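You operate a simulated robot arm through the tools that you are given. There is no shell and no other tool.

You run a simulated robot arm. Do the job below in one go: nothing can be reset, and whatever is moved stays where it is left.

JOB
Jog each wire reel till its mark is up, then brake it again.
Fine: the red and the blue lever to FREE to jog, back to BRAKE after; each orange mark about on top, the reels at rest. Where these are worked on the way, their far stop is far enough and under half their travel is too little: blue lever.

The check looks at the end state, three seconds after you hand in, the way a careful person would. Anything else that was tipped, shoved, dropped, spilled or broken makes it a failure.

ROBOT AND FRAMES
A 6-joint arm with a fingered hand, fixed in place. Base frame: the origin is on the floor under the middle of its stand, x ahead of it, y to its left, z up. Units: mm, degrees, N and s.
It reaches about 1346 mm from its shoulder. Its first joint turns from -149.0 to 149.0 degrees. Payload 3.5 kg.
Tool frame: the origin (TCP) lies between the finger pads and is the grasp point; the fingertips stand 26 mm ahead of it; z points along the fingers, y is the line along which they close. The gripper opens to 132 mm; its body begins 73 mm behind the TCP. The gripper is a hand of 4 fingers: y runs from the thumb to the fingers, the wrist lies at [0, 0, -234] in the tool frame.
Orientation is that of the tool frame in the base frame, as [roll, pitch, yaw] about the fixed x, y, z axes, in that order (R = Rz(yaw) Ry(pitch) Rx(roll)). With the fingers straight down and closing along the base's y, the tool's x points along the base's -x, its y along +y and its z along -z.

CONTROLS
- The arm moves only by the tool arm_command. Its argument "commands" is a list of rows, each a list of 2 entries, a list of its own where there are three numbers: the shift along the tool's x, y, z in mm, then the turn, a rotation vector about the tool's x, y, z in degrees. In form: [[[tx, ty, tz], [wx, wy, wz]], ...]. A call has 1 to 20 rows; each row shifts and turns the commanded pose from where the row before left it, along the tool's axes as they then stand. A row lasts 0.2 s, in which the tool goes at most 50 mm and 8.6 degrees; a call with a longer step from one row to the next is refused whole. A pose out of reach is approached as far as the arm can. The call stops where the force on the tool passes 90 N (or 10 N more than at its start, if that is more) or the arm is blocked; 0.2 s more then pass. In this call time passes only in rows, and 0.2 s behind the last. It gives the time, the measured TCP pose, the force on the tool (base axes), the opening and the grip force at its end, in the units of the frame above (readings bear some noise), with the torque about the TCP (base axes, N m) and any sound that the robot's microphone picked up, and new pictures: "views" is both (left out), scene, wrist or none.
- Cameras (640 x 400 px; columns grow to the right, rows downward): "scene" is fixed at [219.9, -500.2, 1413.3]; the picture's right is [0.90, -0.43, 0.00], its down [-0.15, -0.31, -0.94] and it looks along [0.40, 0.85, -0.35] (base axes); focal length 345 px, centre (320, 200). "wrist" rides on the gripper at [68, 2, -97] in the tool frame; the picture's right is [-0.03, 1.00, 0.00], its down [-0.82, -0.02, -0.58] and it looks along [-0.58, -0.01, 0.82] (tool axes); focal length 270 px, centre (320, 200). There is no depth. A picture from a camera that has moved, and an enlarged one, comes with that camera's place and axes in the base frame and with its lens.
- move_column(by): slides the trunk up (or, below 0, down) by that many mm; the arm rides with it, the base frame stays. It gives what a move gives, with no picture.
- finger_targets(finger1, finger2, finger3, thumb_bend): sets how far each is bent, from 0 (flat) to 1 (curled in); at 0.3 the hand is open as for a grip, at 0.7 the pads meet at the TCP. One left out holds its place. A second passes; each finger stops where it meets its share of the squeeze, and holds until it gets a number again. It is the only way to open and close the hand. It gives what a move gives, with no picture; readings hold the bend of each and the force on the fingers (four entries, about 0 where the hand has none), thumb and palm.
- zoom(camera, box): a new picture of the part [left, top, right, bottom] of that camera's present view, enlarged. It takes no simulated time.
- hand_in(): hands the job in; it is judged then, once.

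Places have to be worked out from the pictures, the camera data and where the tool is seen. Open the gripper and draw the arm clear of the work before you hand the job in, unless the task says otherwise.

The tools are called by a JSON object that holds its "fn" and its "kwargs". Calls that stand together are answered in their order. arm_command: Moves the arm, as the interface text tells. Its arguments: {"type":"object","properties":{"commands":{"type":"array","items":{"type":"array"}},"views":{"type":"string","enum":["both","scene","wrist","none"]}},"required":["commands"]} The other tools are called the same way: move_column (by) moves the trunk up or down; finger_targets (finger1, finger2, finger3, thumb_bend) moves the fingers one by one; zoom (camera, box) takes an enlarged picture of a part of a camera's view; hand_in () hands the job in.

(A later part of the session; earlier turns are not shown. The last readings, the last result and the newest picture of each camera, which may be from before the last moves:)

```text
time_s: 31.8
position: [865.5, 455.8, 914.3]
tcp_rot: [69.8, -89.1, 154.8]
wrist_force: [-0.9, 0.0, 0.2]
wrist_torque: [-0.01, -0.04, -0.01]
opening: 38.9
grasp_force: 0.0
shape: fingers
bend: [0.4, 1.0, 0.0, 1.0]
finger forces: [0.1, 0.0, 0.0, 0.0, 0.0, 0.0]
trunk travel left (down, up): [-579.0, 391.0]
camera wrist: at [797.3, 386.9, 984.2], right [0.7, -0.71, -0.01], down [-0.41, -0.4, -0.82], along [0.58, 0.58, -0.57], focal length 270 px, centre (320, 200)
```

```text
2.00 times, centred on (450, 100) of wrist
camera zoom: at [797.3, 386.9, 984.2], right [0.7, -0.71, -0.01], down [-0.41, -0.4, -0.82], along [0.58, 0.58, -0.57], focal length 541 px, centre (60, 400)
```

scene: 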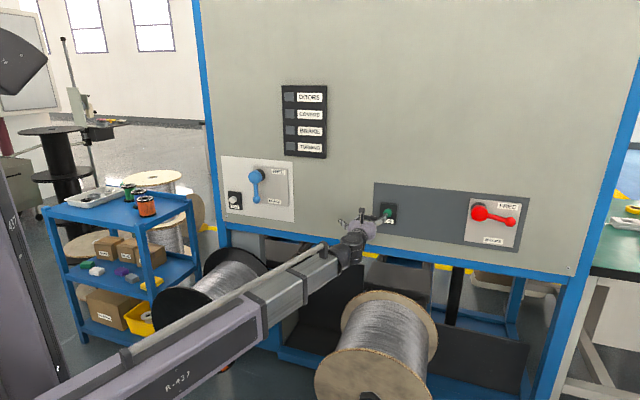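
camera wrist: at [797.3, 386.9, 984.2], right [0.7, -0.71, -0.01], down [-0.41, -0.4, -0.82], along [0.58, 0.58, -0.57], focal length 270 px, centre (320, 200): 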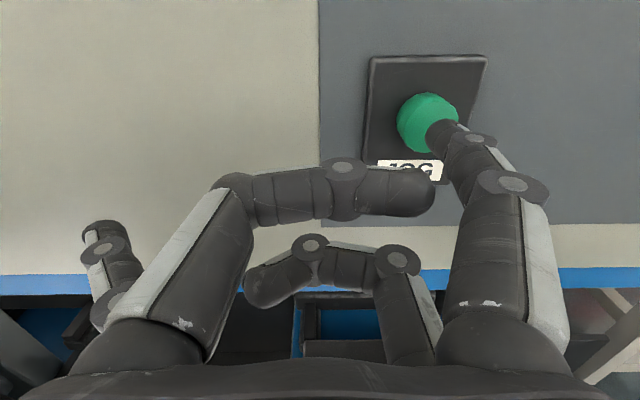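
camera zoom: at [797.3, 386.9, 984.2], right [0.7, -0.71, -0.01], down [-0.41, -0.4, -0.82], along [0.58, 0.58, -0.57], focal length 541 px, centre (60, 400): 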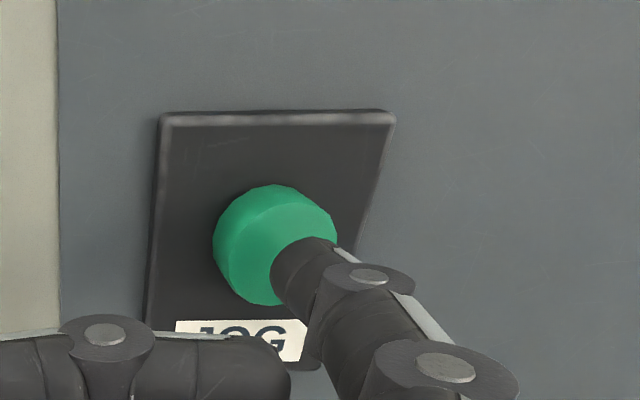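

Fingertip is right in front of the green button, ~10 mm short. I press gently in 4 mm steps, then look.

{"fn": "arm_command", "kwargs": {"commands": [[[0, 0, 5], [0, 0, 0]], [[0, 0, 5], [0, 0, 0]], [[0, 0, 4], [0, 0, 0]]], "views": "both"}}

{"fn": "zoom", "kwargs": {"camera": "scene", "box": [340, 180, 436, 240]}}

{"fn": "zoom", "kwargs": {"camera": "scene", "box": [265, 70, 345, 170]}}

```text
time_s: 32.6
position: [875.8, 464.0, 916.0]
tcp_rot: [66.9, -89.1, 157.7]
wrist_force: [0.6, 0.2, 0.2]
wrist_torque: [-0.05, -0.01, -0.03]
opening: 38.8
grasp_force: 0.0
shape: fingers
bend: [0.4, 1.0, 0.0, 1.0]
finger forces: [0.1, 0.0, 0.1, 0.0, 0.0, 0.1]
trunk travel left (down, up): [-579.0, 391.0]
camera wrist: at [806.7, 395.9, 984.3], right [0.7, -0.71, -0.01], down [-0.41, -0.4, -0.82], along [0.58, 0.58, -0.57], focal length 270 px, centre (320, 200)
```

scene: 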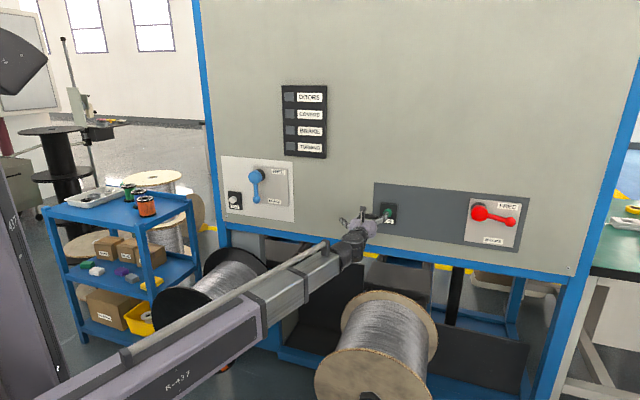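
wrist: 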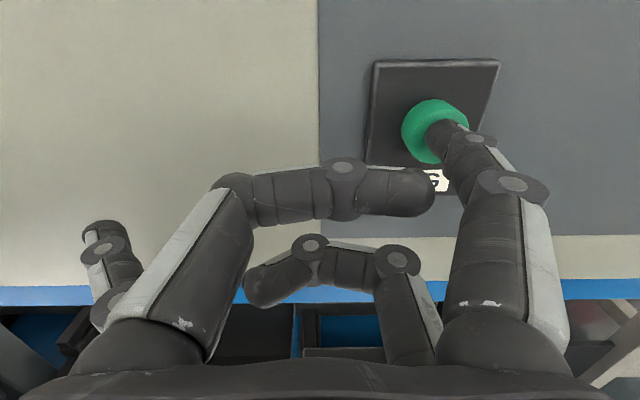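

```text
6.67 times, centred on (388, 210) of scene
camera zoom: at [219.9, -500.2, 1413.3], right [0.9, -0.43, 0.0], down [-0.15, -0.31, -0.94], along [0.4, 0.85, -0.35], focal length 2302 px, centre (-133, 133)
```

zoom: 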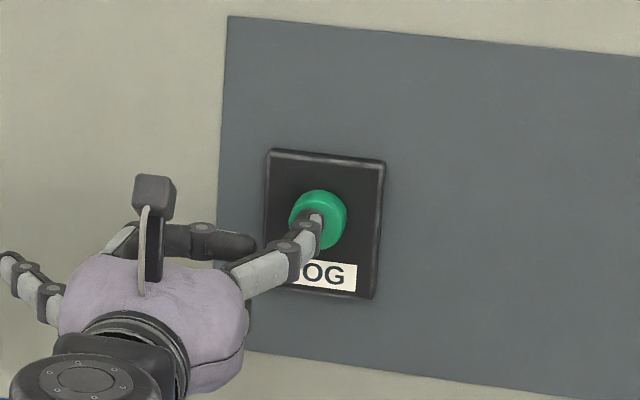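

```text
4.00 times, centred on (305, 120) of scene
camera zoom: at [219.9, -500.2, 1413.3], right [0.9, -0.43, 0.0], down [-0.15, -0.31, -0.94], along [0.4, 0.85, -0.35], focal length 1381 px, centre (380, 520)
```

zoom: 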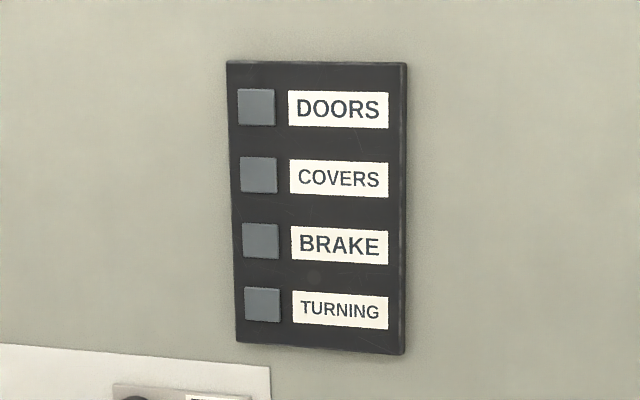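

No contact yet (force ~0), tip near m≈971 and well centred. I continue in 3 mm steps.

{"fn": "arm_command", "kwargs": {"commands": [[[0, 0, 3], [0, 0, 0]], [[0, 0, 3], [0, 0, 0]]], "views": "scene"}}

```text
time_s: 33.2
position: [879.6, 469.0, 915.3]
tcp_rot: [67.3, -89.1, 157.2]
wrist_force: [-1.9, -0.5, -0.8]
wrist_torque: [0.0, -0.01, -0.13]
opening: 39.0
grasp_force: 0.9
shape: fingers
bend: [0.4, 1.0, 0.0, 1.0]
finger forces: [2.0, 0.0, 0.0, 0.1, 0.1, 0.1]
trunk travel left (down, up): [-579.0, 391.0]
heard: click
```

scene: 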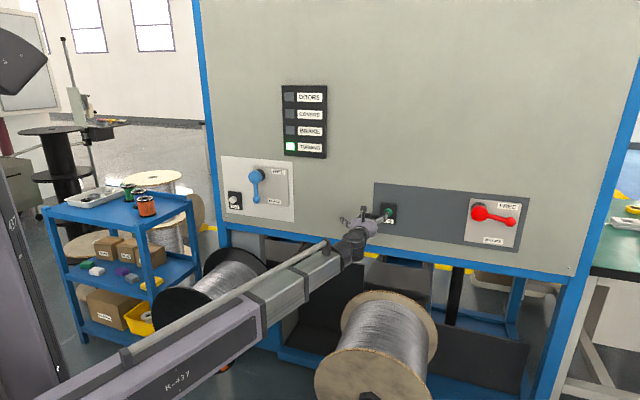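

Click heard and TURNING is lit, so the reel is jogging. I hold for a moment and watch the wooden reel.

{"fn": "arm_command", "kwargs": {"commands": [[[0, 0, 0], [0, 0, 0]]], "views": "scene"}}

{"fn": "zoom", "kwargs": {"camera": "scene", "box": [140, 230, 460, 400]}}

```text
time_s: 33.6
position: [879.8, 468.1, 916.1]
tcp_rot: [67.4, -89.0, 157.1]
wrist_force: [-2.0, -0.5, -0.1]
wrist_torque: [0.02, 0.0, -0.13]
opening: 38.7
grasp_force: 0.6
shape: fingers
bend: [0.4, 1.0, 0.0, 1.0]
finger forces: [2.1, 0.0, 0.1, 0.0, 0.1, 0.0]
trunk travel left (down, up): [-579.0, 391.0]
```

scene: 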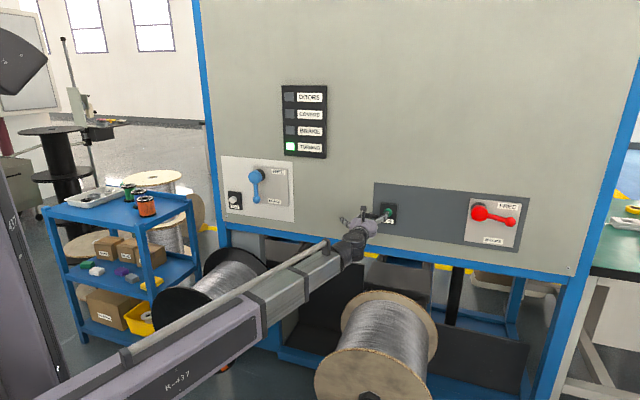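

```text
2.00 times, centred on (300, 315) of scene
camera zoom: at [219.9, -500.2, 1413.3], right [0.9, -0.43, 0.0], down [-0.15, -0.31, -0.94], along [0.4, 0.85, -0.35], focal length 690 px, centre (360, -30)
```

zoom: 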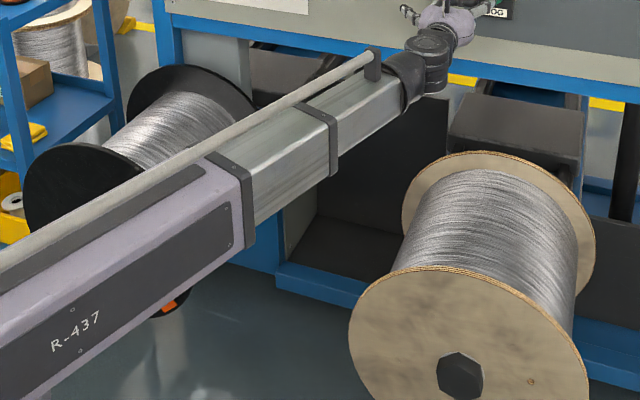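

The wooden reel's face texture is shifting, so green drives the wooden reel, mark still out of view below. I keep holding in short bites to learn the speed.

{"fn": "arm_command", "kwargs": {"commands": [[[0, 0, 0], [0, 0, 0]], [[0, 0, 0], [0, 0, 0]]], "views": "scene"}}

{"fn": "zoom", "kwargs": {"camera": "scene", "box": [290, 270, 460, 400]}}

```text
time_s: 34.2
position: [879.3, 468.8, 914.8]
tcp_rot: [67.4, -89.2, 157.2]
wrist_force: [-1.1, -1.3, -0.4]
wrist_torque: [-0.02, -0.05, -0.09]
opening: 38.7
grasp_force: 1.5
shape: fingers
bend: [0.4, 1.0, 0.0, 1.0]
finger forces: [2.0, 0.0, 0.1, 0.0, 0.1, 0.0]
trunk travel left (down, up): [-579.0, 391.0]
```

scene: 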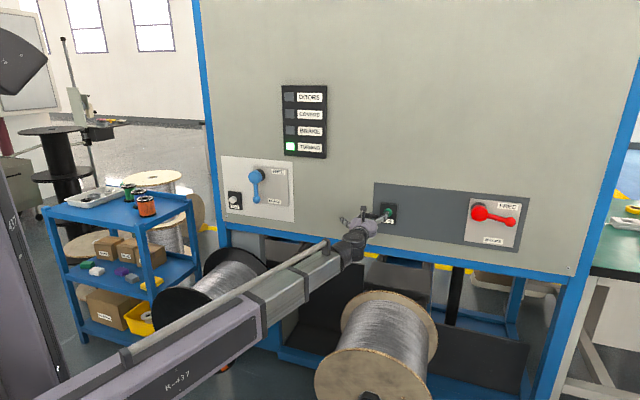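

```text
3.08 times, centred on (375, 335) of scene
camera zoom: at [219.9, -500.2, 1413.3], right [0.9, -0.43, 0.0], down [-0.15, -0.31, -0.94], along [0.4, 0.85, -0.35], focal length 1062 px, centre (151, -215)
```

zoom: 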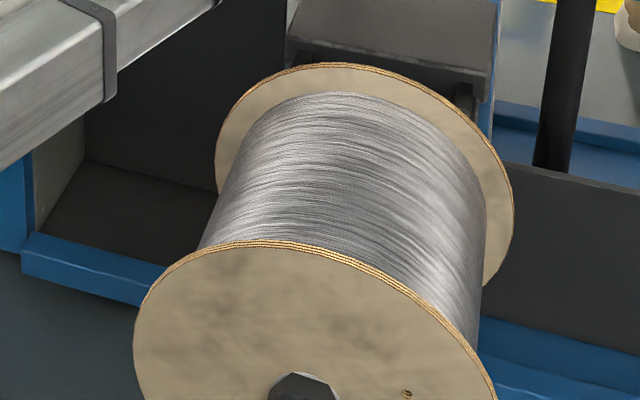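

The knot on the flange moved counter-clockwise ~12° in 0.6 s (≈20°/s). I zoom with a wide, low box so that the lower part of the wooden flange shows as well.

{"fn": "zoom", "kwargs": {"camera": "scene", "box": [220, 390, 520, 400]}}

```text
2.13 times, centred on (370, 395) of scene
camera zoom: at [219.9, -500.2, 1413.3], right [0.9, -0.43, 0.0], down [-0.15, -0.31, -0.94], along [0.4, 0.85, -0.35], focal length 736 px, centre (213, -216)
```

zoom: 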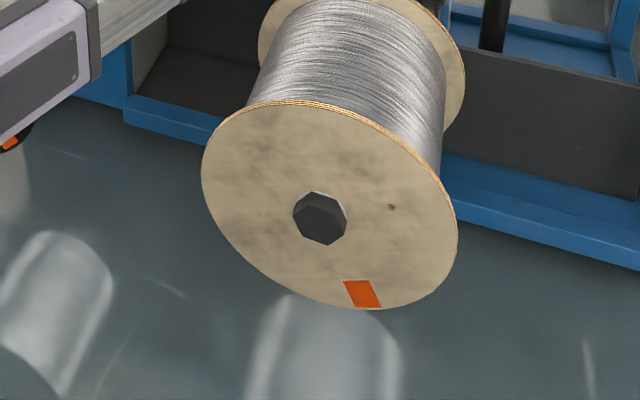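

Now the mark shows at the lower right of the wooden flange, ~20° past the bottom, turning counter-clockwise; it needs ~160° more. I hold for about 2.2 s and measure.

{"fn": "arm_command", "kwargs": {"commands": [[[0, 0, 0], [0, 0, 0]], [[0, 0, 0], [0, 0, 0]], [[0, 0, 0], [0, 0, 0]], [[0, 0, 0], [0, 0, 0]], [[0, 0, 0], [0, 0, 0]], [[0, 0, 0], [0, 0, 0]], [[0, 0, 0], [0, 0, 0]], [[0, 0, 0], [0, 0, 0]], [[0, 0, 0], [0, 0, 0]], [[0, 0, 0], [0, 0, 0]]], "views": "none"}}

{"fn": "zoom", "kwargs": {"camera": "scene", "box": [220, 390, 520, 400]}}

```text
time_s: 36.4
position: [879.1, 469.5, 915.7]
tcp_rot: [67.5, -89.1, 157.2]
wrist_force: [-1.6, -0.6, -0.4]
wrist_torque: [0.03, -0.03, -0.1]
opening: 39.1
grasp_force: 1.2
shape: fingers
bend: [0.4, 1.0, 0.0, 1.0]
finger forces: [2.0, 0.0, 0.0, 0.0, 0.0, 0.0]
trunk travel left (down, up): [-579.0, 391.0]
```

```text
2.13 times, centred on (370, 395) of scene
camera zoom: at [219.9, -500.2, 1413.3], right [0.9, -0.43, 0.0], down [-0.15, -0.31, -0.94], along [0.4, 0.85, -0.35], focal length 736 px, centre (213, -216)
```

zoom: 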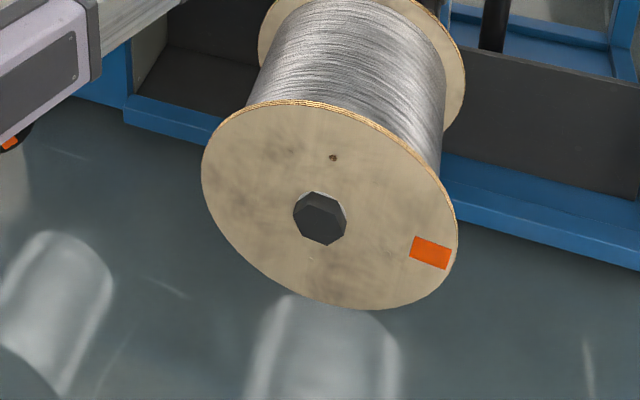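

Mark is now at ~78° (about 26°/s). I hold another ~2.2 s, which should bring it near 135°.

{"fn": "arm_command", "kwargs": {"commands": [[[0, 0, 0], [0, 0, 0]], [[0, 0, 0], [0, 0, 0]], [[0, 0, 0], [0, 0, 0]], [[0, 0, 0], [0, 0, 0]], [[0, 0, 0], [0, 0, 0]], [[0, 0, 0], [0, 0, 0]], [[0, 0, 0], [0, 0, 0]], [[0, 0, 0], [0, 0, 0]], [[0, 0, 0], [0, 0, 0]], [[0, 0, 0], [0, 0, 0]]], "views": "none"}}

{"fn": "zoom", "kwargs": {"camera": "scene", "box": [220, 390, 520, 400]}}

```text
time_s: 38.6
position: [878.9, 468.8, 915.2]
tcp_rot: [67.5, -89.1, 157.2]
wrist_force: [-2.0, -0.8, -1.2]
wrist_torque: [0.04, -0.03, -0.11]
opening: 38.7
grasp_force: 1.2
shape: fingers
bend: [0.4, 1.0, 0.0, 1.0]
finger forces: [2.1, 0.1, 0.0, 0.1, 0.0, 0.0]
trunk travel left (down, up): [-579.0, 391.0]
```

```text
2.13 times, centred on (370, 395) of scene
camera zoom: at [219.9, -500.2, 1413.3], right [0.9, -0.43, 0.0], down [-0.15, -0.31, -0.94], along [0.4, 0.85, -0.35], focal length 736 px, centre (213, -216)
```

zoom: 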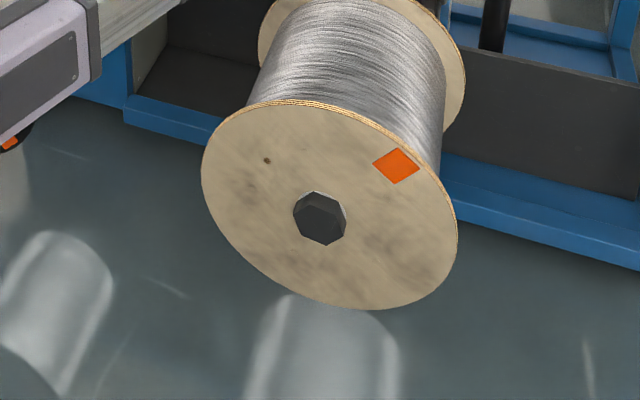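

Mark is at ~141° (≈28°/s), 39° short of top. I hold a little more, then release within the same call to see how far it coasts.

{"fn": "arm_command", "kwargs": {"commands": [[[0, 0, 0], [0, 0, 0]], [[0, 0, 0], [0, 0, 0]], [[0, 0, -8], [0, 0, 0]]], "views": "scene"}}

{"fn": "zoom", "kwargs": {"camera": "scene", "box": [220, 390, 520, 400]}}

```text
time_s: 39.4
position: [873.4, 463.4, 915.7]
tcp_rot: [67.7, -89.0, 156.9]
wrist_force: [-0.8, 0.2, -0.3]
wrist_torque: [-0.04, 0.01, 0.03]
opening: 39.0
grasp_force: 0.0
shape: fingers
bend: [0.4, 1.0, 0.0, 1.0]
finger forces: [0.0, 0.0, 0.1, 0.1, 0.1, 0.0]
trunk travel left (down, up): [-579.0, 391.0]
```

scene: 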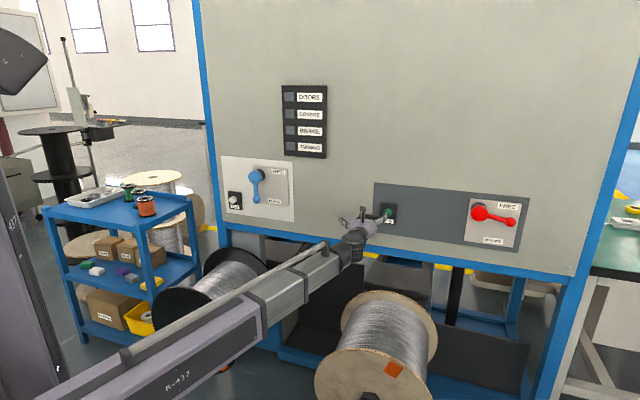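

```text
2.13 times, centred on (370, 395) of scene
camera zoom: at [219.9, -500.2, 1413.3], right [0.9, -0.43, 0.0], down [-0.15, -0.31, -0.94], along [0.4, 0.85, -0.35], focal length 736 px, centre (213, -216)
```

zoom: 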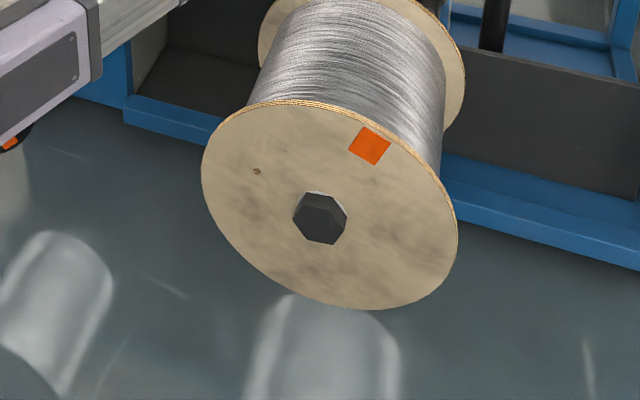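

Released cleanly, TURNING is off and the mark is at ~158°. I give one more short press: in, two holds, out.

{"fn": "arm_command", "kwargs": {"commands": [[[0, 0, 8], [0, 0, 0]], [[0, 0, 0], [0, 0, 0]], [[0, 0, 0], [0, 0, 0]], [[0, 0, -8], [0, 0, 0]]], "views": "scene"}}

{"fn": "zoom", "kwargs": {"camera": "scene", "box": [220, 390, 520, 400]}}

```text
time_s: 40.4
position: [872.4, 464.8, 915.0]
tcp_rot: [65.3, -89.1, 159.4]
wrist_force: [0.2, -0.8, -0.4]
wrist_torque: [-0.02, 0.0, -0.01]
opening: 39.2
grasp_force: 0.0
shape: fingers
bend: [0.4, 1.0, 0.0, 1.0]
finger forces: [0.0, 0.0, 0.0, 0.1, 0.0, 0.1]
trunk travel left (down, up): [-579.0, 391.0]
heard: click
```

scene: 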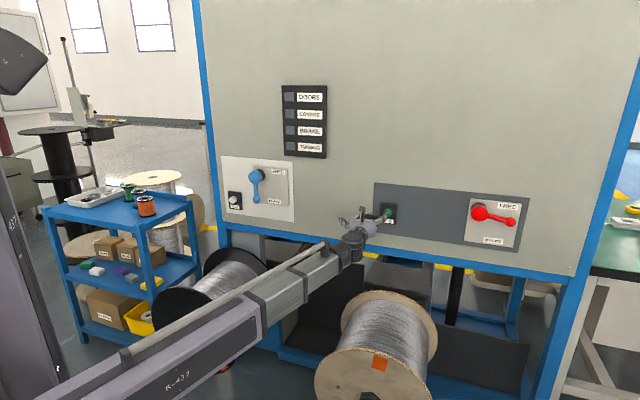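

```text
2.13 times, centred on (370, 395) of scene
camera zoom: at [219.9, -500.2, 1413.3], right [0.9, -0.43, 0.0], down [-0.15, -0.31, -0.94], along [0.4, 0.85, -0.35], focal length 736 px, centre (213, -216)
```

zoom: 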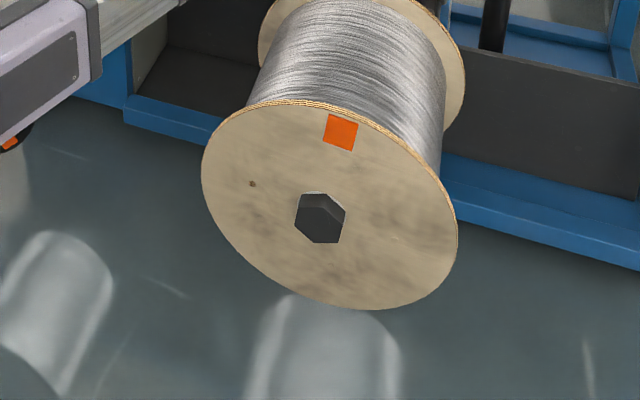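

The mark is now ~5° short of the top and still. A brief tap (in and straight out) should add about 6°.

{"fn": "arm_command", "kwargs": {"commands": [[[0, 0, 8], [0, 0, 0]], [[0, 0, -8], [0, 0, 0]]], "views": "scene"}}

{"fn": "zoom", "kwargs": {"camera": "scene", "box": [220, 390, 520, 400]}}

```text
time_s: 41.0
position: [873.4, 464.2, 914.7]
tcp_rot: [67.2, -89.0, 157.4]
wrist_force: [0.7, -0.4, 0.3]
wrist_torque: [0.01, -0.01, 0.03]
opening: 39.0
grasp_force: 0.1
shape: fingers
bend: [0.4, 1.0, 0.0, 1.0]
finger forces: [0.1, 0.0, 0.1, 0.0, 0.0, 0.1]
trunk travel left (down, up): [-579.0, 391.0]
```

scene: 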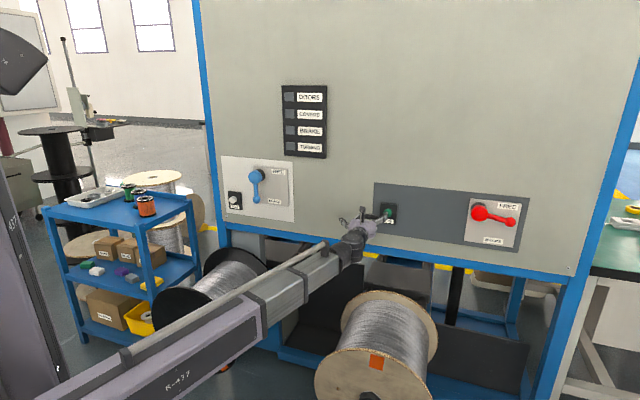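

```text
2.13 times, centred on (370, 395) of scene
camera zoom: at [219.9, -500.2, 1413.3], right [0.9, -0.43, 0.0], down [-0.15, -0.31, -0.94], along [0.4, 0.85, -0.35], focal length 736 px, centre (213, -216)
```

zoom: 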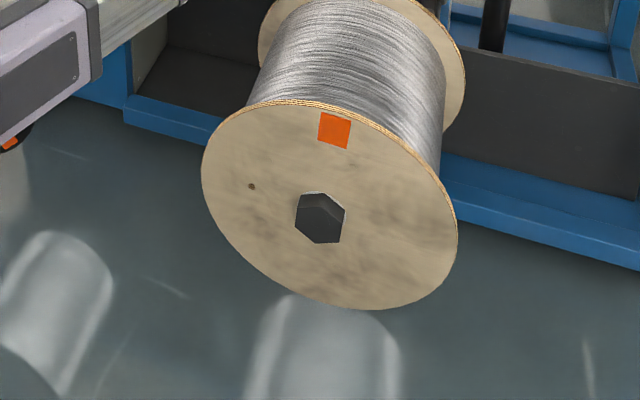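

The mark sits on top (≈178°). Now I re-brake red: I back off 80 mm, slide right past the lever and raise the trunk, keeping clear of it.

{"fn": "arm_command", "kwargs": {"commands": [[[0, 0, -40], [0, 0, 0]], [[0, 0, -40], [0, 0, 0]], [[0, 40, 0], [0, 0, 0]], [[0, 40, 0], [0, 0, 0]], [[0, 40, 0], [0, 0, 0]], [[0, 40, 0], [0, 0, 0]], [[0, 40, 0], [0, 0, 0]], [[0, 40, 0], [0, 0, 0]], [[0, 40, 0], [0, 0, 0]], [[0, 40, 0], [0, 0, 0]], [[0, 40, 0], [0, 0, 0]], [[0, 40, 0], [0, 0, 0]], [[0, 40, 0], [0, 0, 0]], [[0, 40, 0], [0, 0, 0]]], "views": "none"}}

{"fn": "move_column", "kwargs": {"by": 110}}

{"fn": "arm_command", "kwargs": {"commands": [[[0, 0, 0], [0, 0, -8.5]], [[0, 0, 0], [0, 0, -8.5]], [[0, 0, 0], [0, 0, -8.5]], [[0, 0, 0], [0, 0, -8.5]], [[0, 0, 0], [0, 0, -8.5]], [[0, 0, 0], [0, 0, -8.5]], [[0, 0, 0], [0, 0, -8.5]], [[0, 0, 0], [0, 0, -8.5]], [[0, 0, 0], [0, 0, -8.5]], [[0, 0, 0], [0, 0, -8.5]]], "views": "both"}}

```text
time_s: 44.0
position: [1152.0, 67.5, 914.5]
tcp_rot: [77.5, -89.1, 147.1]
wrist_force: [0.7, 0.3, 0.4]
wrist_torque: [0.0, -0.01, 0.0]
opening: 38.8
grasp_force: 0.1
shape: fingers
bend: [0.4, 1.0, 0.0, 1.0]
finger forces: [0.0, 0.0, 0.1, 0.0, 0.0, 0.1]
out of reach, approached as far as the arm can: row 9, 13
trunk travel left (down, up): [-579.0, 391.0]
```

```text
time_s: 45.4
position: [1152.1, 69.0, 1023.9]
tcp_rot: [76.2, -89.1, 148.4]
wrist_force: [0.6, -0.1, -0.3]
wrist_torque: [0.0, 0.02, -0.01]
opening: 39.2
grasp_force: 0.1
shape: fingers
bend: [0.4, 1.0, 0.0, 1.0]
finger forces: [0.0, 0.1, 0.1, 0.0, 0.0, 0.0]
trunk travel left (down, up): [-689.0, 281.0]
```

```text
time_s: 47.6
position: [1152.3, 69.3, 1023.8]
tcp_rot: [89.8, -4.1, 134.6]
wrist_force: [-0.5, 0.3, -0.6]
wrist_torque: [-0.02, 0.04, 0.02]
opening: 38.7
grasp_force: 0.1
shape: fingers
bend: [0.4, 1.0, 0.0, 1.0]
finger forces: [0.0, 0.0, 0.1, 0.0, 0.1, 0.1]
trunk travel left (down, up): [-689.0, 281.0]
camera wrist: at [1036.3, 50.3, 1032.1], right [0.06, -0.07, 1.0], down [0.16, -0.98, -0.08], along [0.98, 0.16, -0.05], focal length 270 px, centre (320, 200)
```

scene: 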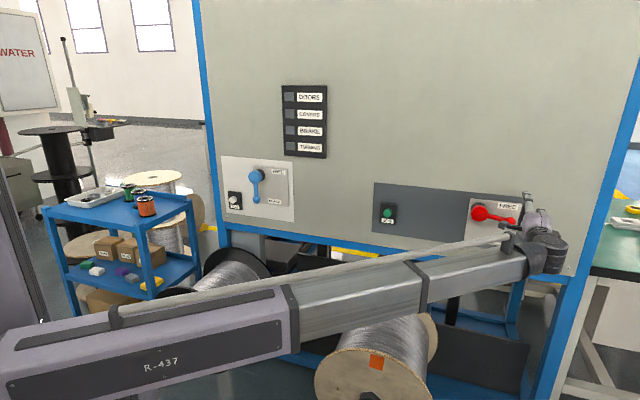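
wrist: 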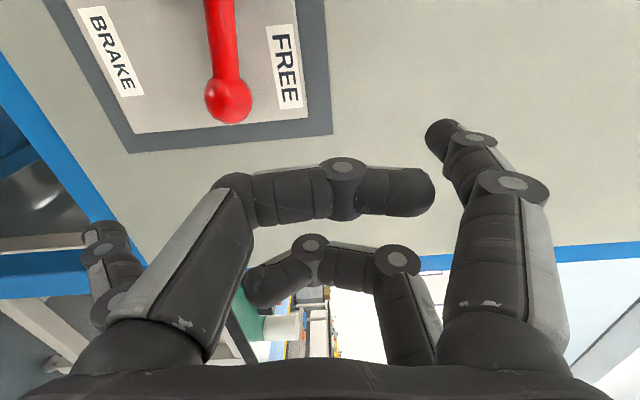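

Halfway rolled, with the lever and mark undisturbed. I finish the roll so finger 1 becomes the lower-left digit.

{"fn": "arm_command", "kwargs": {"commands": [[[0, 0, 0], [0, 0, -8.5]], [[0, 0, 0], [0, 0, -8.5]], [[0, 0, 0], [0, 0, -8.5]], [[0, 0, 0], [0, 0, -8.5]], [[0, 0, 0], [0, 0, -8.5]], [[0, 0, 0], [0, 0, -8.5]], [[0, 0, 0], [0, 0, -8.5]], [[0, 0, 0], [0, 0, -8.5]], [[0, 0, 0], [0, 0, -8.5]], [[0, 0, 0], [0, 0, -8.5]], [[0, 0, 0], [0, 0, -8.5]]], "views": "both"}}

{"fn": "zoom", "kwargs": {"camera": "scene", "box": [440, 170, 568, 250]}}

```text
time_s: 50.0
position: [1151.3, 69.1, 1020.9]
tcp_rot: [93.7, 82.9, 138.2]
wrist_force: [-0.2, 1.1, -0.3]
wrist_torque: [-0.01, 0.02, 0.0]
opening: 38.8
grasp_force: 0.1
shape: fingers
bend: [0.4, 1.0, 0.0, 1.0]
finger forces: [0.0, 0.0, 0.0, 0.0, 0.0, 0.1]
out of reach, approached as far as the arm can: row 11
trunk travel left (down, up): [-689.0, 281.0]
camera wrist: at [1076.2, 7.5, 956.2], right [-0.69, 0.7, 0.15], down [-0.32, -0.49, 0.81], along [0.64, 0.52, 0.56], focal length 270 px, centre (320, 200)
```

scene: 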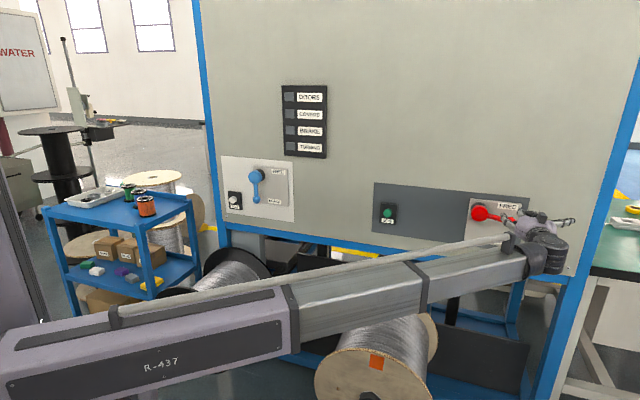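
wrist: 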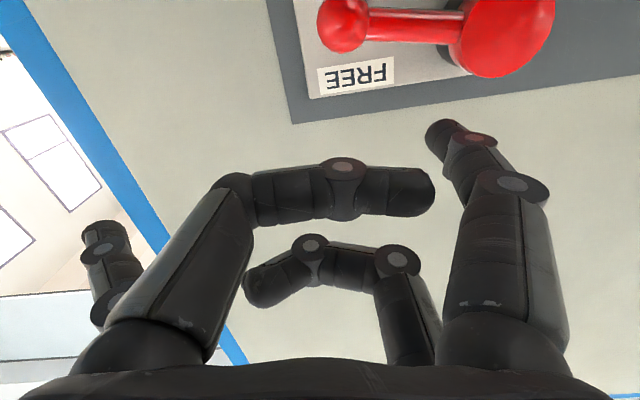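

```text
5.00 times, centred on (504, 210) of scene
camera zoom: at [219.9, -500.2, 1413.3], right [0.9, -0.43, 0.0], down [-0.15, -0.31, -0.94], along [0.4, 0.85, -0.35], focal length 1726 px, centre (-600, 150)
```

zoom: 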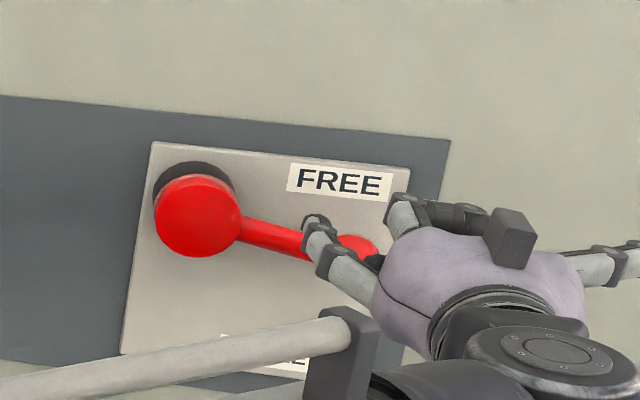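

The roll ends ~9° off level, which is fine; I compute the fingertip at X≈+58 right of the hub, z≈1010, above the rod (the scene zoom agrees). I advance 81 mm so that it stands over the rod.

{"fn": "arm_command", "kwargs": {"commands": [[[0, 0, 27], [0, 0, 0]], [[0, 0, 27], [0, 0, 0]], [[0, 0, 27], [0, 0, 0]]], "views": "both"}}

{"fn": "zoom", "kwargs": {"camera": "scene", "box": [440, 170, 568, 250]}}

```text
time_s: 50.8
position: [1212.0, 123.8, 1022.0]
tcp_rot: [93.1, 82.9, 137.6]
wrist_force: [0.0, 0.5, 0.3]
wrist_torque: [-0.01, 0.0, -0.01]
opening: 38.7
grasp_force: 0.0
shape: fingers
bend: [0.4, 1.0, 0.0, 1.0]
finger forces: [0.1, 0.0, 0.0, 0.0, 0.0, 0.0]
out of reach, approached as far as the arm can: row 3
trunk travel left (down, up): [-689.0, 281.0]
camera wrist: at [1135.9, 63.2, 956.4], right [-0.69, 0.7, 0.15], down [-0.32, -0.49, 0.81], along [0.64, 0.51, 0.57], focal length 270 px, centre (320, 200)
```

scene: 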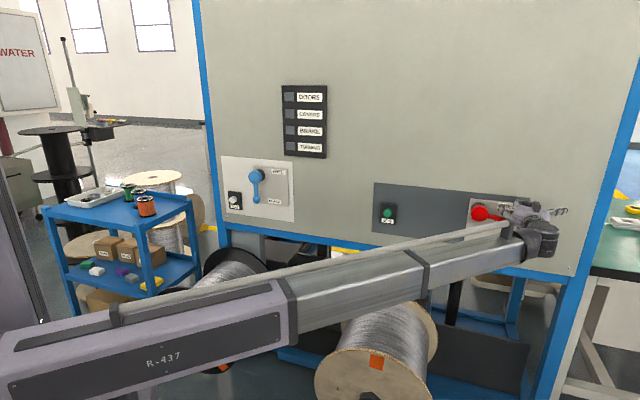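
wrist: 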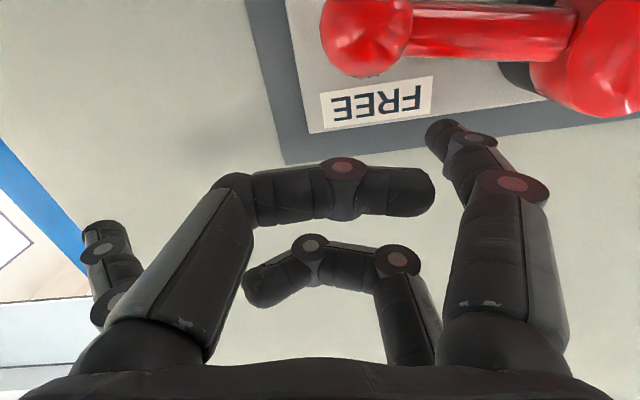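

```text
5.00 times, centred on (504, 210) of scene
camera zoom: at [219.9, -500.2, 1413.3], right [0.9, -0.43, 0.0], down [-0.15, -0.31, -0.94], along [0.4, 0.85, -0.35], focal length 1726 px, centre (-600, 150)
```

zoom: 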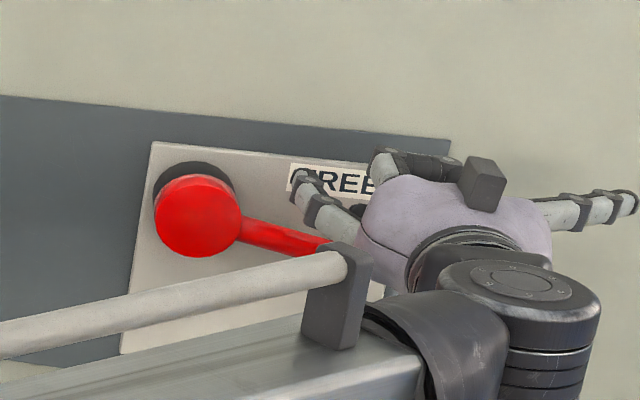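

The fingertip is at X≈62, over the rod at depth. I lower the trunk by 60 mm to press the lever down and check.

{"fn": "move_column", "kwargs": {"by": -60}}

{"fn": "zoom", "kwargs": {"camera": "scene", "box": [440, 170, 568, 250]}}

{"fn": "zoom", "kwargs": {"camera": "wrist", "box": [0, 0, 640, 400]}}

```text
time_s: 51.8
position: [1210.3, 124.4, 961.7]
tcp_rot: [93.1, 82.8, 137.6]
wrist_force: [0.9, 0.1, -0.4]
wrist_torque: [0.0, -0.01, 0.03]
opening: 38.7
grasp_force: 0.2
shape: fingers
bend: [0.4, 1.0, 0.0, 1.0]
finger forces: [0.0, 0.0, 0.0, 0.1, 0.0, 0.0]
trunk travel left (down, up): [-629.0, 341.0]
```

```text
5.00 times, centred on (504, 210) of scene
camera zoom: at [219.9, -500.2, 1413.3], right [0.9, -0.43, 0.0], down [-0.15, -0.31, -0.94], along [0.4, 0.85, -0.35], focal length 1726 px, centre (-600, 150)
```

zoom: 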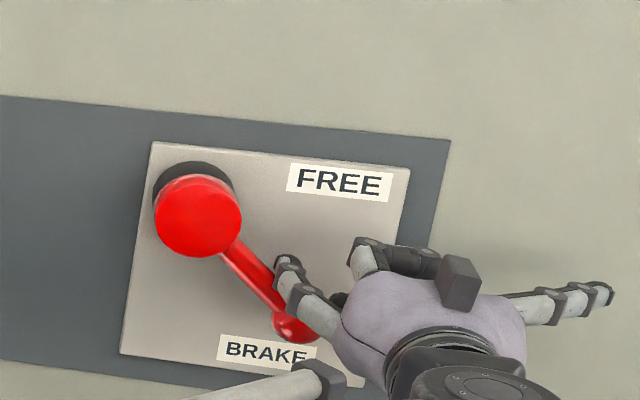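

```text
1.00 times, centred on (320, 200) of wrist (not enlarged: the box is as wide or as high as the picture)
camera zoom: at [1135.5, 63.4, 896.4], right [-0.69, 0.7, 0.15], down [-0.32, -0.49, 0.81], along [0.64, 0.51, 0.57], focal length 270 px, centre (320, 200)
```

zoom: 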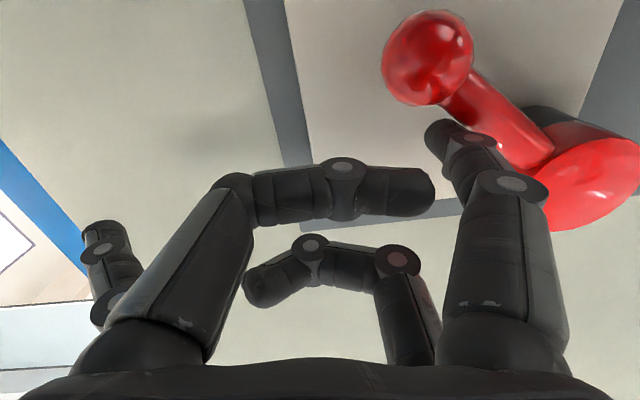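

The lever is about halfway down (≈45°) with negligible force. I lower 30 mm more, then push left (tool +y) toward BRAKE.

{"fn": "move_column", "kwargs": {"by": -30}}

{"fn": "arm_command", "kwargs": {"commands": [[[0, 10, 0], [0, 0, 0]], [[0, 10, 0], [0, 0, 0]], [[0, 10, 0], [0, 0, 0]]], "views": "both"}}

{"fn": "zoom", "kwargs": {"camera": "scene", "box": [440, 170, 568, 250]}}

```text
time_s: 52.5
position: [1211.4, 125.1, 932.0]
tcp_rot: [93.2, 82.8, 137.8]
wrist_force: [0.7, -0.2, -0.1]
wrist_torque: [0.02, -0.03, 0.01]
opening: 39.4
grasp_force: 0.1
shape: fingers
bend: [0.4, 1.0, 0.0, 1.0]
finger forces: [0.0, 0.0, 0.0, 0.0, 0.0, 0.1]
trunk travel left (down, up): [-599.0, 371.0]
```

```text
time_s: 53.4
position: [1191.0, 146.8, 931.5]
tcp_rot: [92.7, 82.8, 137.2]
wrist_force: [0.9, -0.5, -0.8]
wrist_torque: [0.01, -0.04, 0.02]
opening: 38.0
grasp_force: 0.2
shape: fingers
bend: [0.41, 1.0, 0.0, 1.0]
finger forces: [0.9, 0.0, 0.0, 0.0, 0.0, 0.0]
out of reach, approached as far as the arm can: row 3
trunk travel left (down, up): [-599.0, 371.0]
camera wrist: at [1115.3, 84.6, 866.5], right [-0.69, 0.7, 0.15], down [-0.32, -0.49, 0.81], along [0.64, 0.51, 0.57], focal length 270 px, centre (320, 200)
```

scene: 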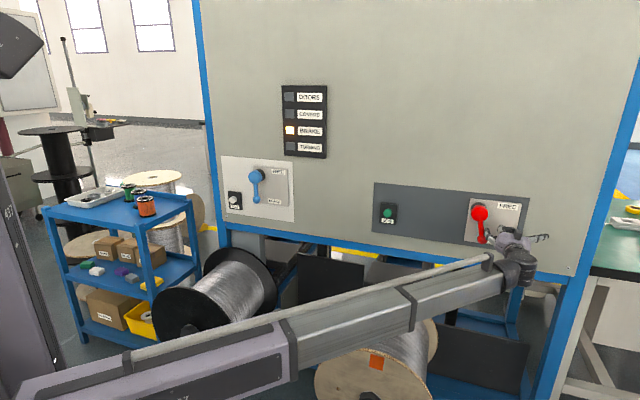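
wrist: 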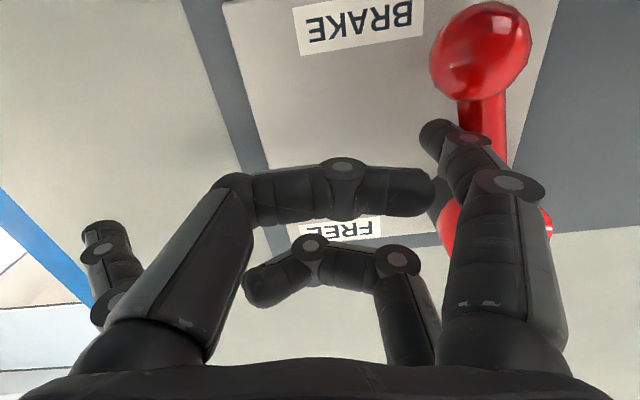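

```text
5.00 times, centred on (504, 210) of scene
camera zoom: at [219.9, -500.2, 1413.3], right [0.9, -0.43, 0.0], down [-0.15, -0.31, -0.94], along [0.4, 0.85, -0.35], focal length 1726 px, centre (-600, 150)
```

zoom: 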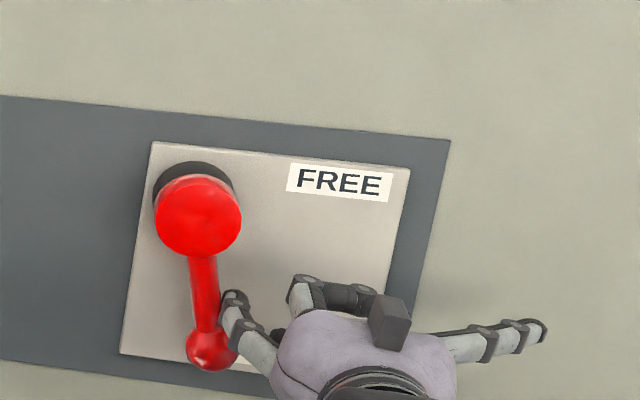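

The BRAKE lamp is lit again and the lever is ~15° from its stop. I push left further in small steps until it meets the stop.

{"fn": "arm_command", "kwargs": {"commands": [[[0, 6, 0], [0, 0, 0]], [[0, 6, 0], [0, 0, 0]], [[0, 5, 0], [0, 0, 0]], [[0, 4, 0], [0, 0, 0]]], "views": "none"}}

{"fn": "zoom", "kwargs": {"camera": "scene", "box": [440, 170, 568, 250]}}

```text
time_s: 54.4
position: [1176.7, 159.4, 933.6]
tcp_rot: [92.5, 82.7, 137.0]
wrist_force: [2.2, -6.4, 0.2]
wrist_torque: [-0.02, 0.02, 0.09]
opening: 36.4
grasp_force: 2.9
shape: fingers
bend: [0.44, 1.0, 0.0, 1.0]
finger forces: [5.9, 0.1, 0.0, 0.0, 0.1, 0.1]
trunk travel left (down, up): [-599.0, 371.0]
```

```text
5.00 times, centred on (504, 210) of scene
camera zoom: at [219.9, -500.2, 1413.3], right [0.9, -0.43, 0.0], down [-0.15, -0.31, -0.94], along [0.4, 0.85, -0.35], focal length 1726 px, centre (-600, 150)
```

zoom: 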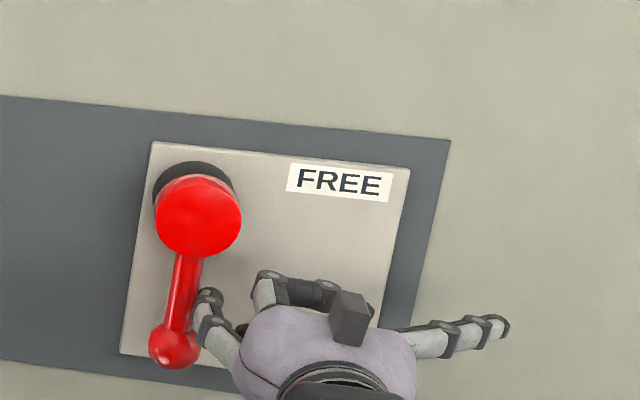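

The ball is back at its original BRAKE position against the stop (6 N). I ease off to the right, back away 80 mm, and roll the hand back.

{"fn": "arm_command", "kwargs": {"commands": [[[0, -14, 0], [0, 0, 0]], [[0, 0, -40], [0, 0, 0]], [[0, 0, -40], [0, 0, 0]], [[0, 0, 0], [0, 0, 8.5]], [[0, 0, 0], [0, 0, 8.5]], [[0, 0, 0], [0, 0, 8.5]], [[0, 0, 0], [0, 0, 8.5]], [[0, 0, 0], [0, 0, 8.5]], [[0, 0, 0], [0, 0, 8.5]], [[0, 0, 0], [0, 0, 8.5]], [[0, 0, 0], [0, 0, 8.5]], [[0, 0, 0], [0, 0, 8.5]], [[0, 0, 0], [0, 0, 8.5]]], "views": "scene"}}

{"fn": "zoom", "kwargs": {"camera": "scene", "box": [220, 390, 520, 400]}}

{"fn": "arm_command", "kwargs": {"commands": [[[0, 0, 0], [0, 0, 8.5]], [[0, 0, 0], [0, 0, 8.5]], [[0, 0, 0], [0, 0, 8.5]], [[0, 0, 0], [0, 0, 8.5]], [[0, 0, 0], [0, 0, 8.5]], [[0, 0, 0], [0, 0, 8.5]], [[0, 0, 0], [0, 0, 8.5]], [[0, 0, 0], [0, 0, 8.5]], [[0, 0, 0], [0, 0, 8.5]], [[0, 0, 0], [0, 0, 8.5]]], "views": "both"}}

```text
time_s: 57.1
position: [1130.7, 92.8, 932.1]
tcp_rot: [90.1, -2.3, 134.7]
wrist_force: [0.5, -0.3, 0.1]
wrist_torque: [0.0, 0.0, 0.01]
opening: 38.6
grasp_force: 0.0
shape: fingers
bend: [0.4, 1.0, 0.0, 1.0]
finger forces: [0.0, 0.0, 0.0, 0.0, 0.0, 0.0]
trunk travel left (down, up): [-599.0, 371.0]
```

scene: 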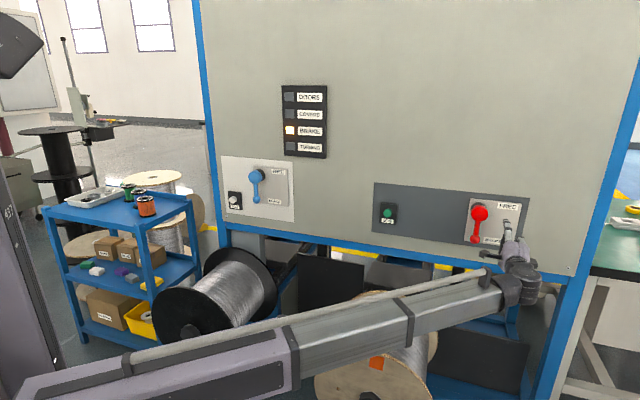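

```text
2.13 times, centred on (370, 395) of scene
camera zoom: at [219.9, -500.2, 1413.3], right [0.9, -0.43, 0.0], down [-0.15, -0.31, -0.94], along [0.4, 0.85, -0.35], focal length 736 px, centre (213, -216)
```

zoom: 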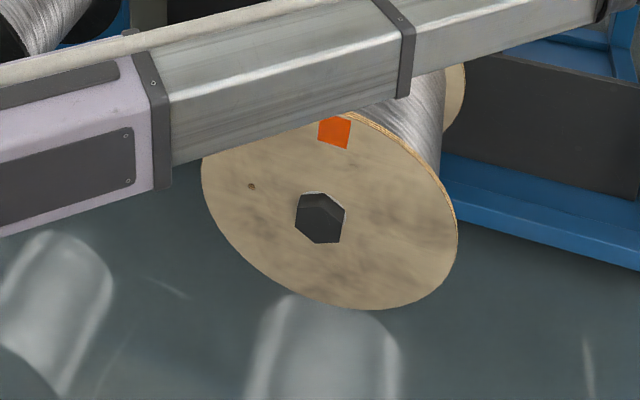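

```text
time_s: 59.4
position: [1129.6, 95.5, 933.5]
tcp_rot: [94.7, -87.3, 129.9]
wrist_force: [-0.3, 0.4, -0.1]
wrist_torque: [0.01, -0.03, 0.0]
opening: 39.0
grasp_force: 0.2
shape: fingers
bend: [0.4, 1.0, 0.0, 1.0]
finger forces: [0.0, 0.0, 0.1, 0.1, 0.1, 0.0]
trunk travel left (down, up): [-599.0, 371.0]
camera wrist: at [1060.5, 28.1, 1002.9], right [0.7, -0.71, 0.02], down [-0.4, -0.42, -0.81], along [0.59, 0.56, -0.58], focal length 270 px, centre (320, 200)
```

scene: 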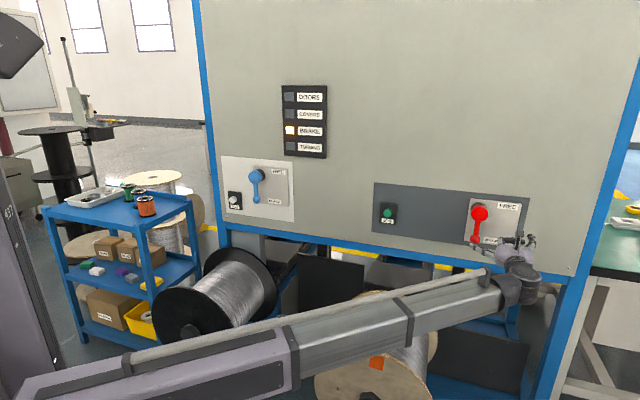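
wrist: 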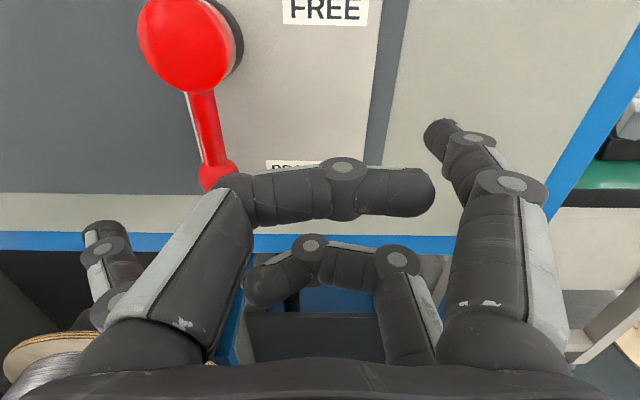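

Red is braked, wooden mark still on top. I now travel left along the panel at a safe standoff toward the blue lever.

{"fn": "arm_command", "kwargs": {"commands": [[[0, -42, 0], [0, 0, 0]], [[0, -42, 0], [0, 0, 0]], [[0, -42, 0], [0, 0, 0]], [[0, -42, 0], [0, 0, 0]], [[0, -42, 0], [0, 0, 0]], [[0, -42, 0], [0, 0, 0]], [[0, -42, 0], [0, 0, 0]], [[0, -42, 0], [0, 0, 0]], [[0, -42, 0], [0, 0, 0]], [[0, -42, 0], [0, 0, 0]], [[0, -42, 0], [0, 0, 0]], [[0, -42, 0], [0, 0, 0]], [[0, -42, 0], [0, 0, 0]], [[0, -42, 0], [0, 0, 0]], [[0, -42, 0], [0, 0, 0]], [[0, -42, 0], [0, 0, 0]], [[0, -42, 0], [0, 0, 0]], [[0, -42, 0], [0, 0, 0]], [[0, -42, 0], [0, 0, 0]]], "views": "both"}}

```text
time_s: 63.4
position: [592.6, 634.5, 914.7]
tcp_rot: [-109.9, -76.0, -23.7]
wrist_force: [1.3, -0.6, 0.6]
wrist_torque: [-0.05, 0.05, 0.11]
opening: 38.8
grasp_force: 0.1
shape: fingers
bend: [0.4, 1.0, 0.0, 1.0]
finger forces: [0.0, 0.1, 0.0, 0.1, 0.0, 0.0]
out of reach, approached as far as the arm can: row 3, 5, 6, 9, 11, 13, 16, 17, 18, 19
trunk travel left (down, up): [-599.0, 371.0]
camera wrist: at [543.1, 557.2, 989.8], right [0.69, -0.68, -0.25], down [-0.59, -0.33, -0.74], along [0.42, 0.66, -0.62], focal length 270 px, centre (320, 200)
```

scene: 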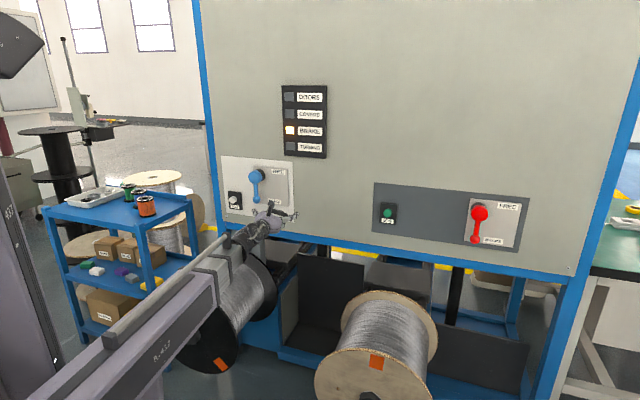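
wrist: 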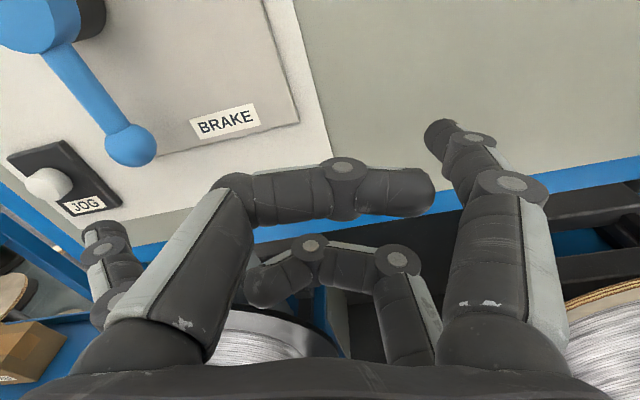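

Near here the arm is lined up with the hand (a wrist singularity), so it lags and is rolled ~14°. I give it null rows to catch up with its commanded pose.

{"fn": "arm_command", "kwargs": {"commands": [[[0, 0, 0], [0, 0, 0]], [[0, 0, 0], [0, 0, 0]], [[0, 0, 0], [0, 0, 0]], [[0, 0, 0], [0, 0, 0]], [[0, 0, 0], [0, 0, 0]]], "views": "wrist"}}

```text
time_s: 64.5
position: [599.0, 629.3, 931.7]
tcp_rot: [99.9, -87.1, 124.7]
wrist_force: [-0.3, -0.8, -0.5]
wrist_torque: [-0.01, 0.01, -0.03]
opening: 38.8
grasp_force: 0.0
shape: fingers
bend: [0.4, 1.0, 0.0, 1.0]
finger forces: [0.1, 0.1, 0.0, 0.0, 0.1, 0.0]
trunk travel left (down, up): [-599.0, 371.0]
camera wrist: at [530.1, 563.3, 1002.2], right [0.7, -0.71, 0.02], down [-0.4, -0.42, -0.81], along [0.59, 0.56, -0.58], focal length 270 px, centre (320, 200)
```

wrist: 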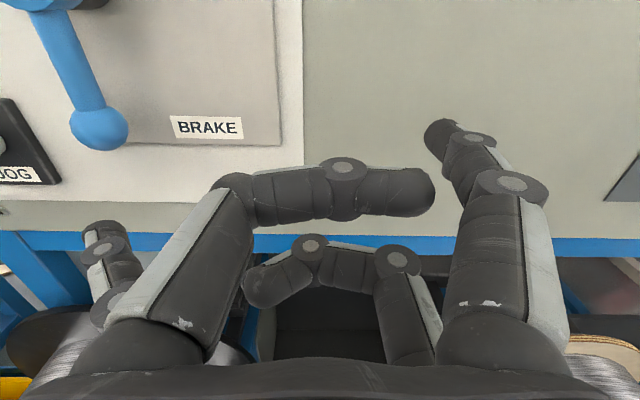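

Recovered to level. I go on left in slower 15 mm steps through this region.

{"fn": "arm_command", "kwargs": {"commands": [[[0, -15, 0], [0, 0, 0]], [[0, -15, 0], [0, 0, 0]], [[0, -15, 0], [0, 0, 0]], [[0, -15, 0], [0, 0, 0]], [[0, -15, 0], [0, 0, 0]], [[0, -15, 0], [0, 0, 0]], [[0, 0, 0], [0, 0, 0]], [[0, 0, 0], [0, 0, 0]], [[0, 0, 0], [0, 0, 0]]], "views": "wrist"}}

```text
time_s: 66.5
position: [537.3, 693.5, 928.2]
tcp_rot: [110.7, -86.8, 114.1]
wrist_force: [0.9, 0.3, -0.8]
wrist_torque: [-0.02, -0.02, 0.01]
opening: 38.9
grasp_force: 0.1
shape: fingers
bend: [0.4, 1.0, 0.0, 1.0]
finger forces: [0.0, 0.0, 0.0, 0.0, 0.0, 0.0]
out of reach, approached as far as the arm can: row 5
trunk travel left (down, up): [-599.0, 371.0]
camera wrist: at [469.3, 627.1, 1000.7], right [0.7, -0.71, 0.03], down [-0.41, -0.43, -0.8], along [0.58, 0.56, -0.59], focal length 270 px, centre (320, 200)
```

wrist: 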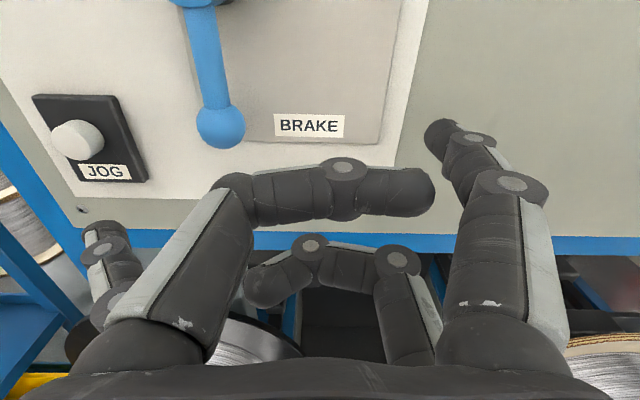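

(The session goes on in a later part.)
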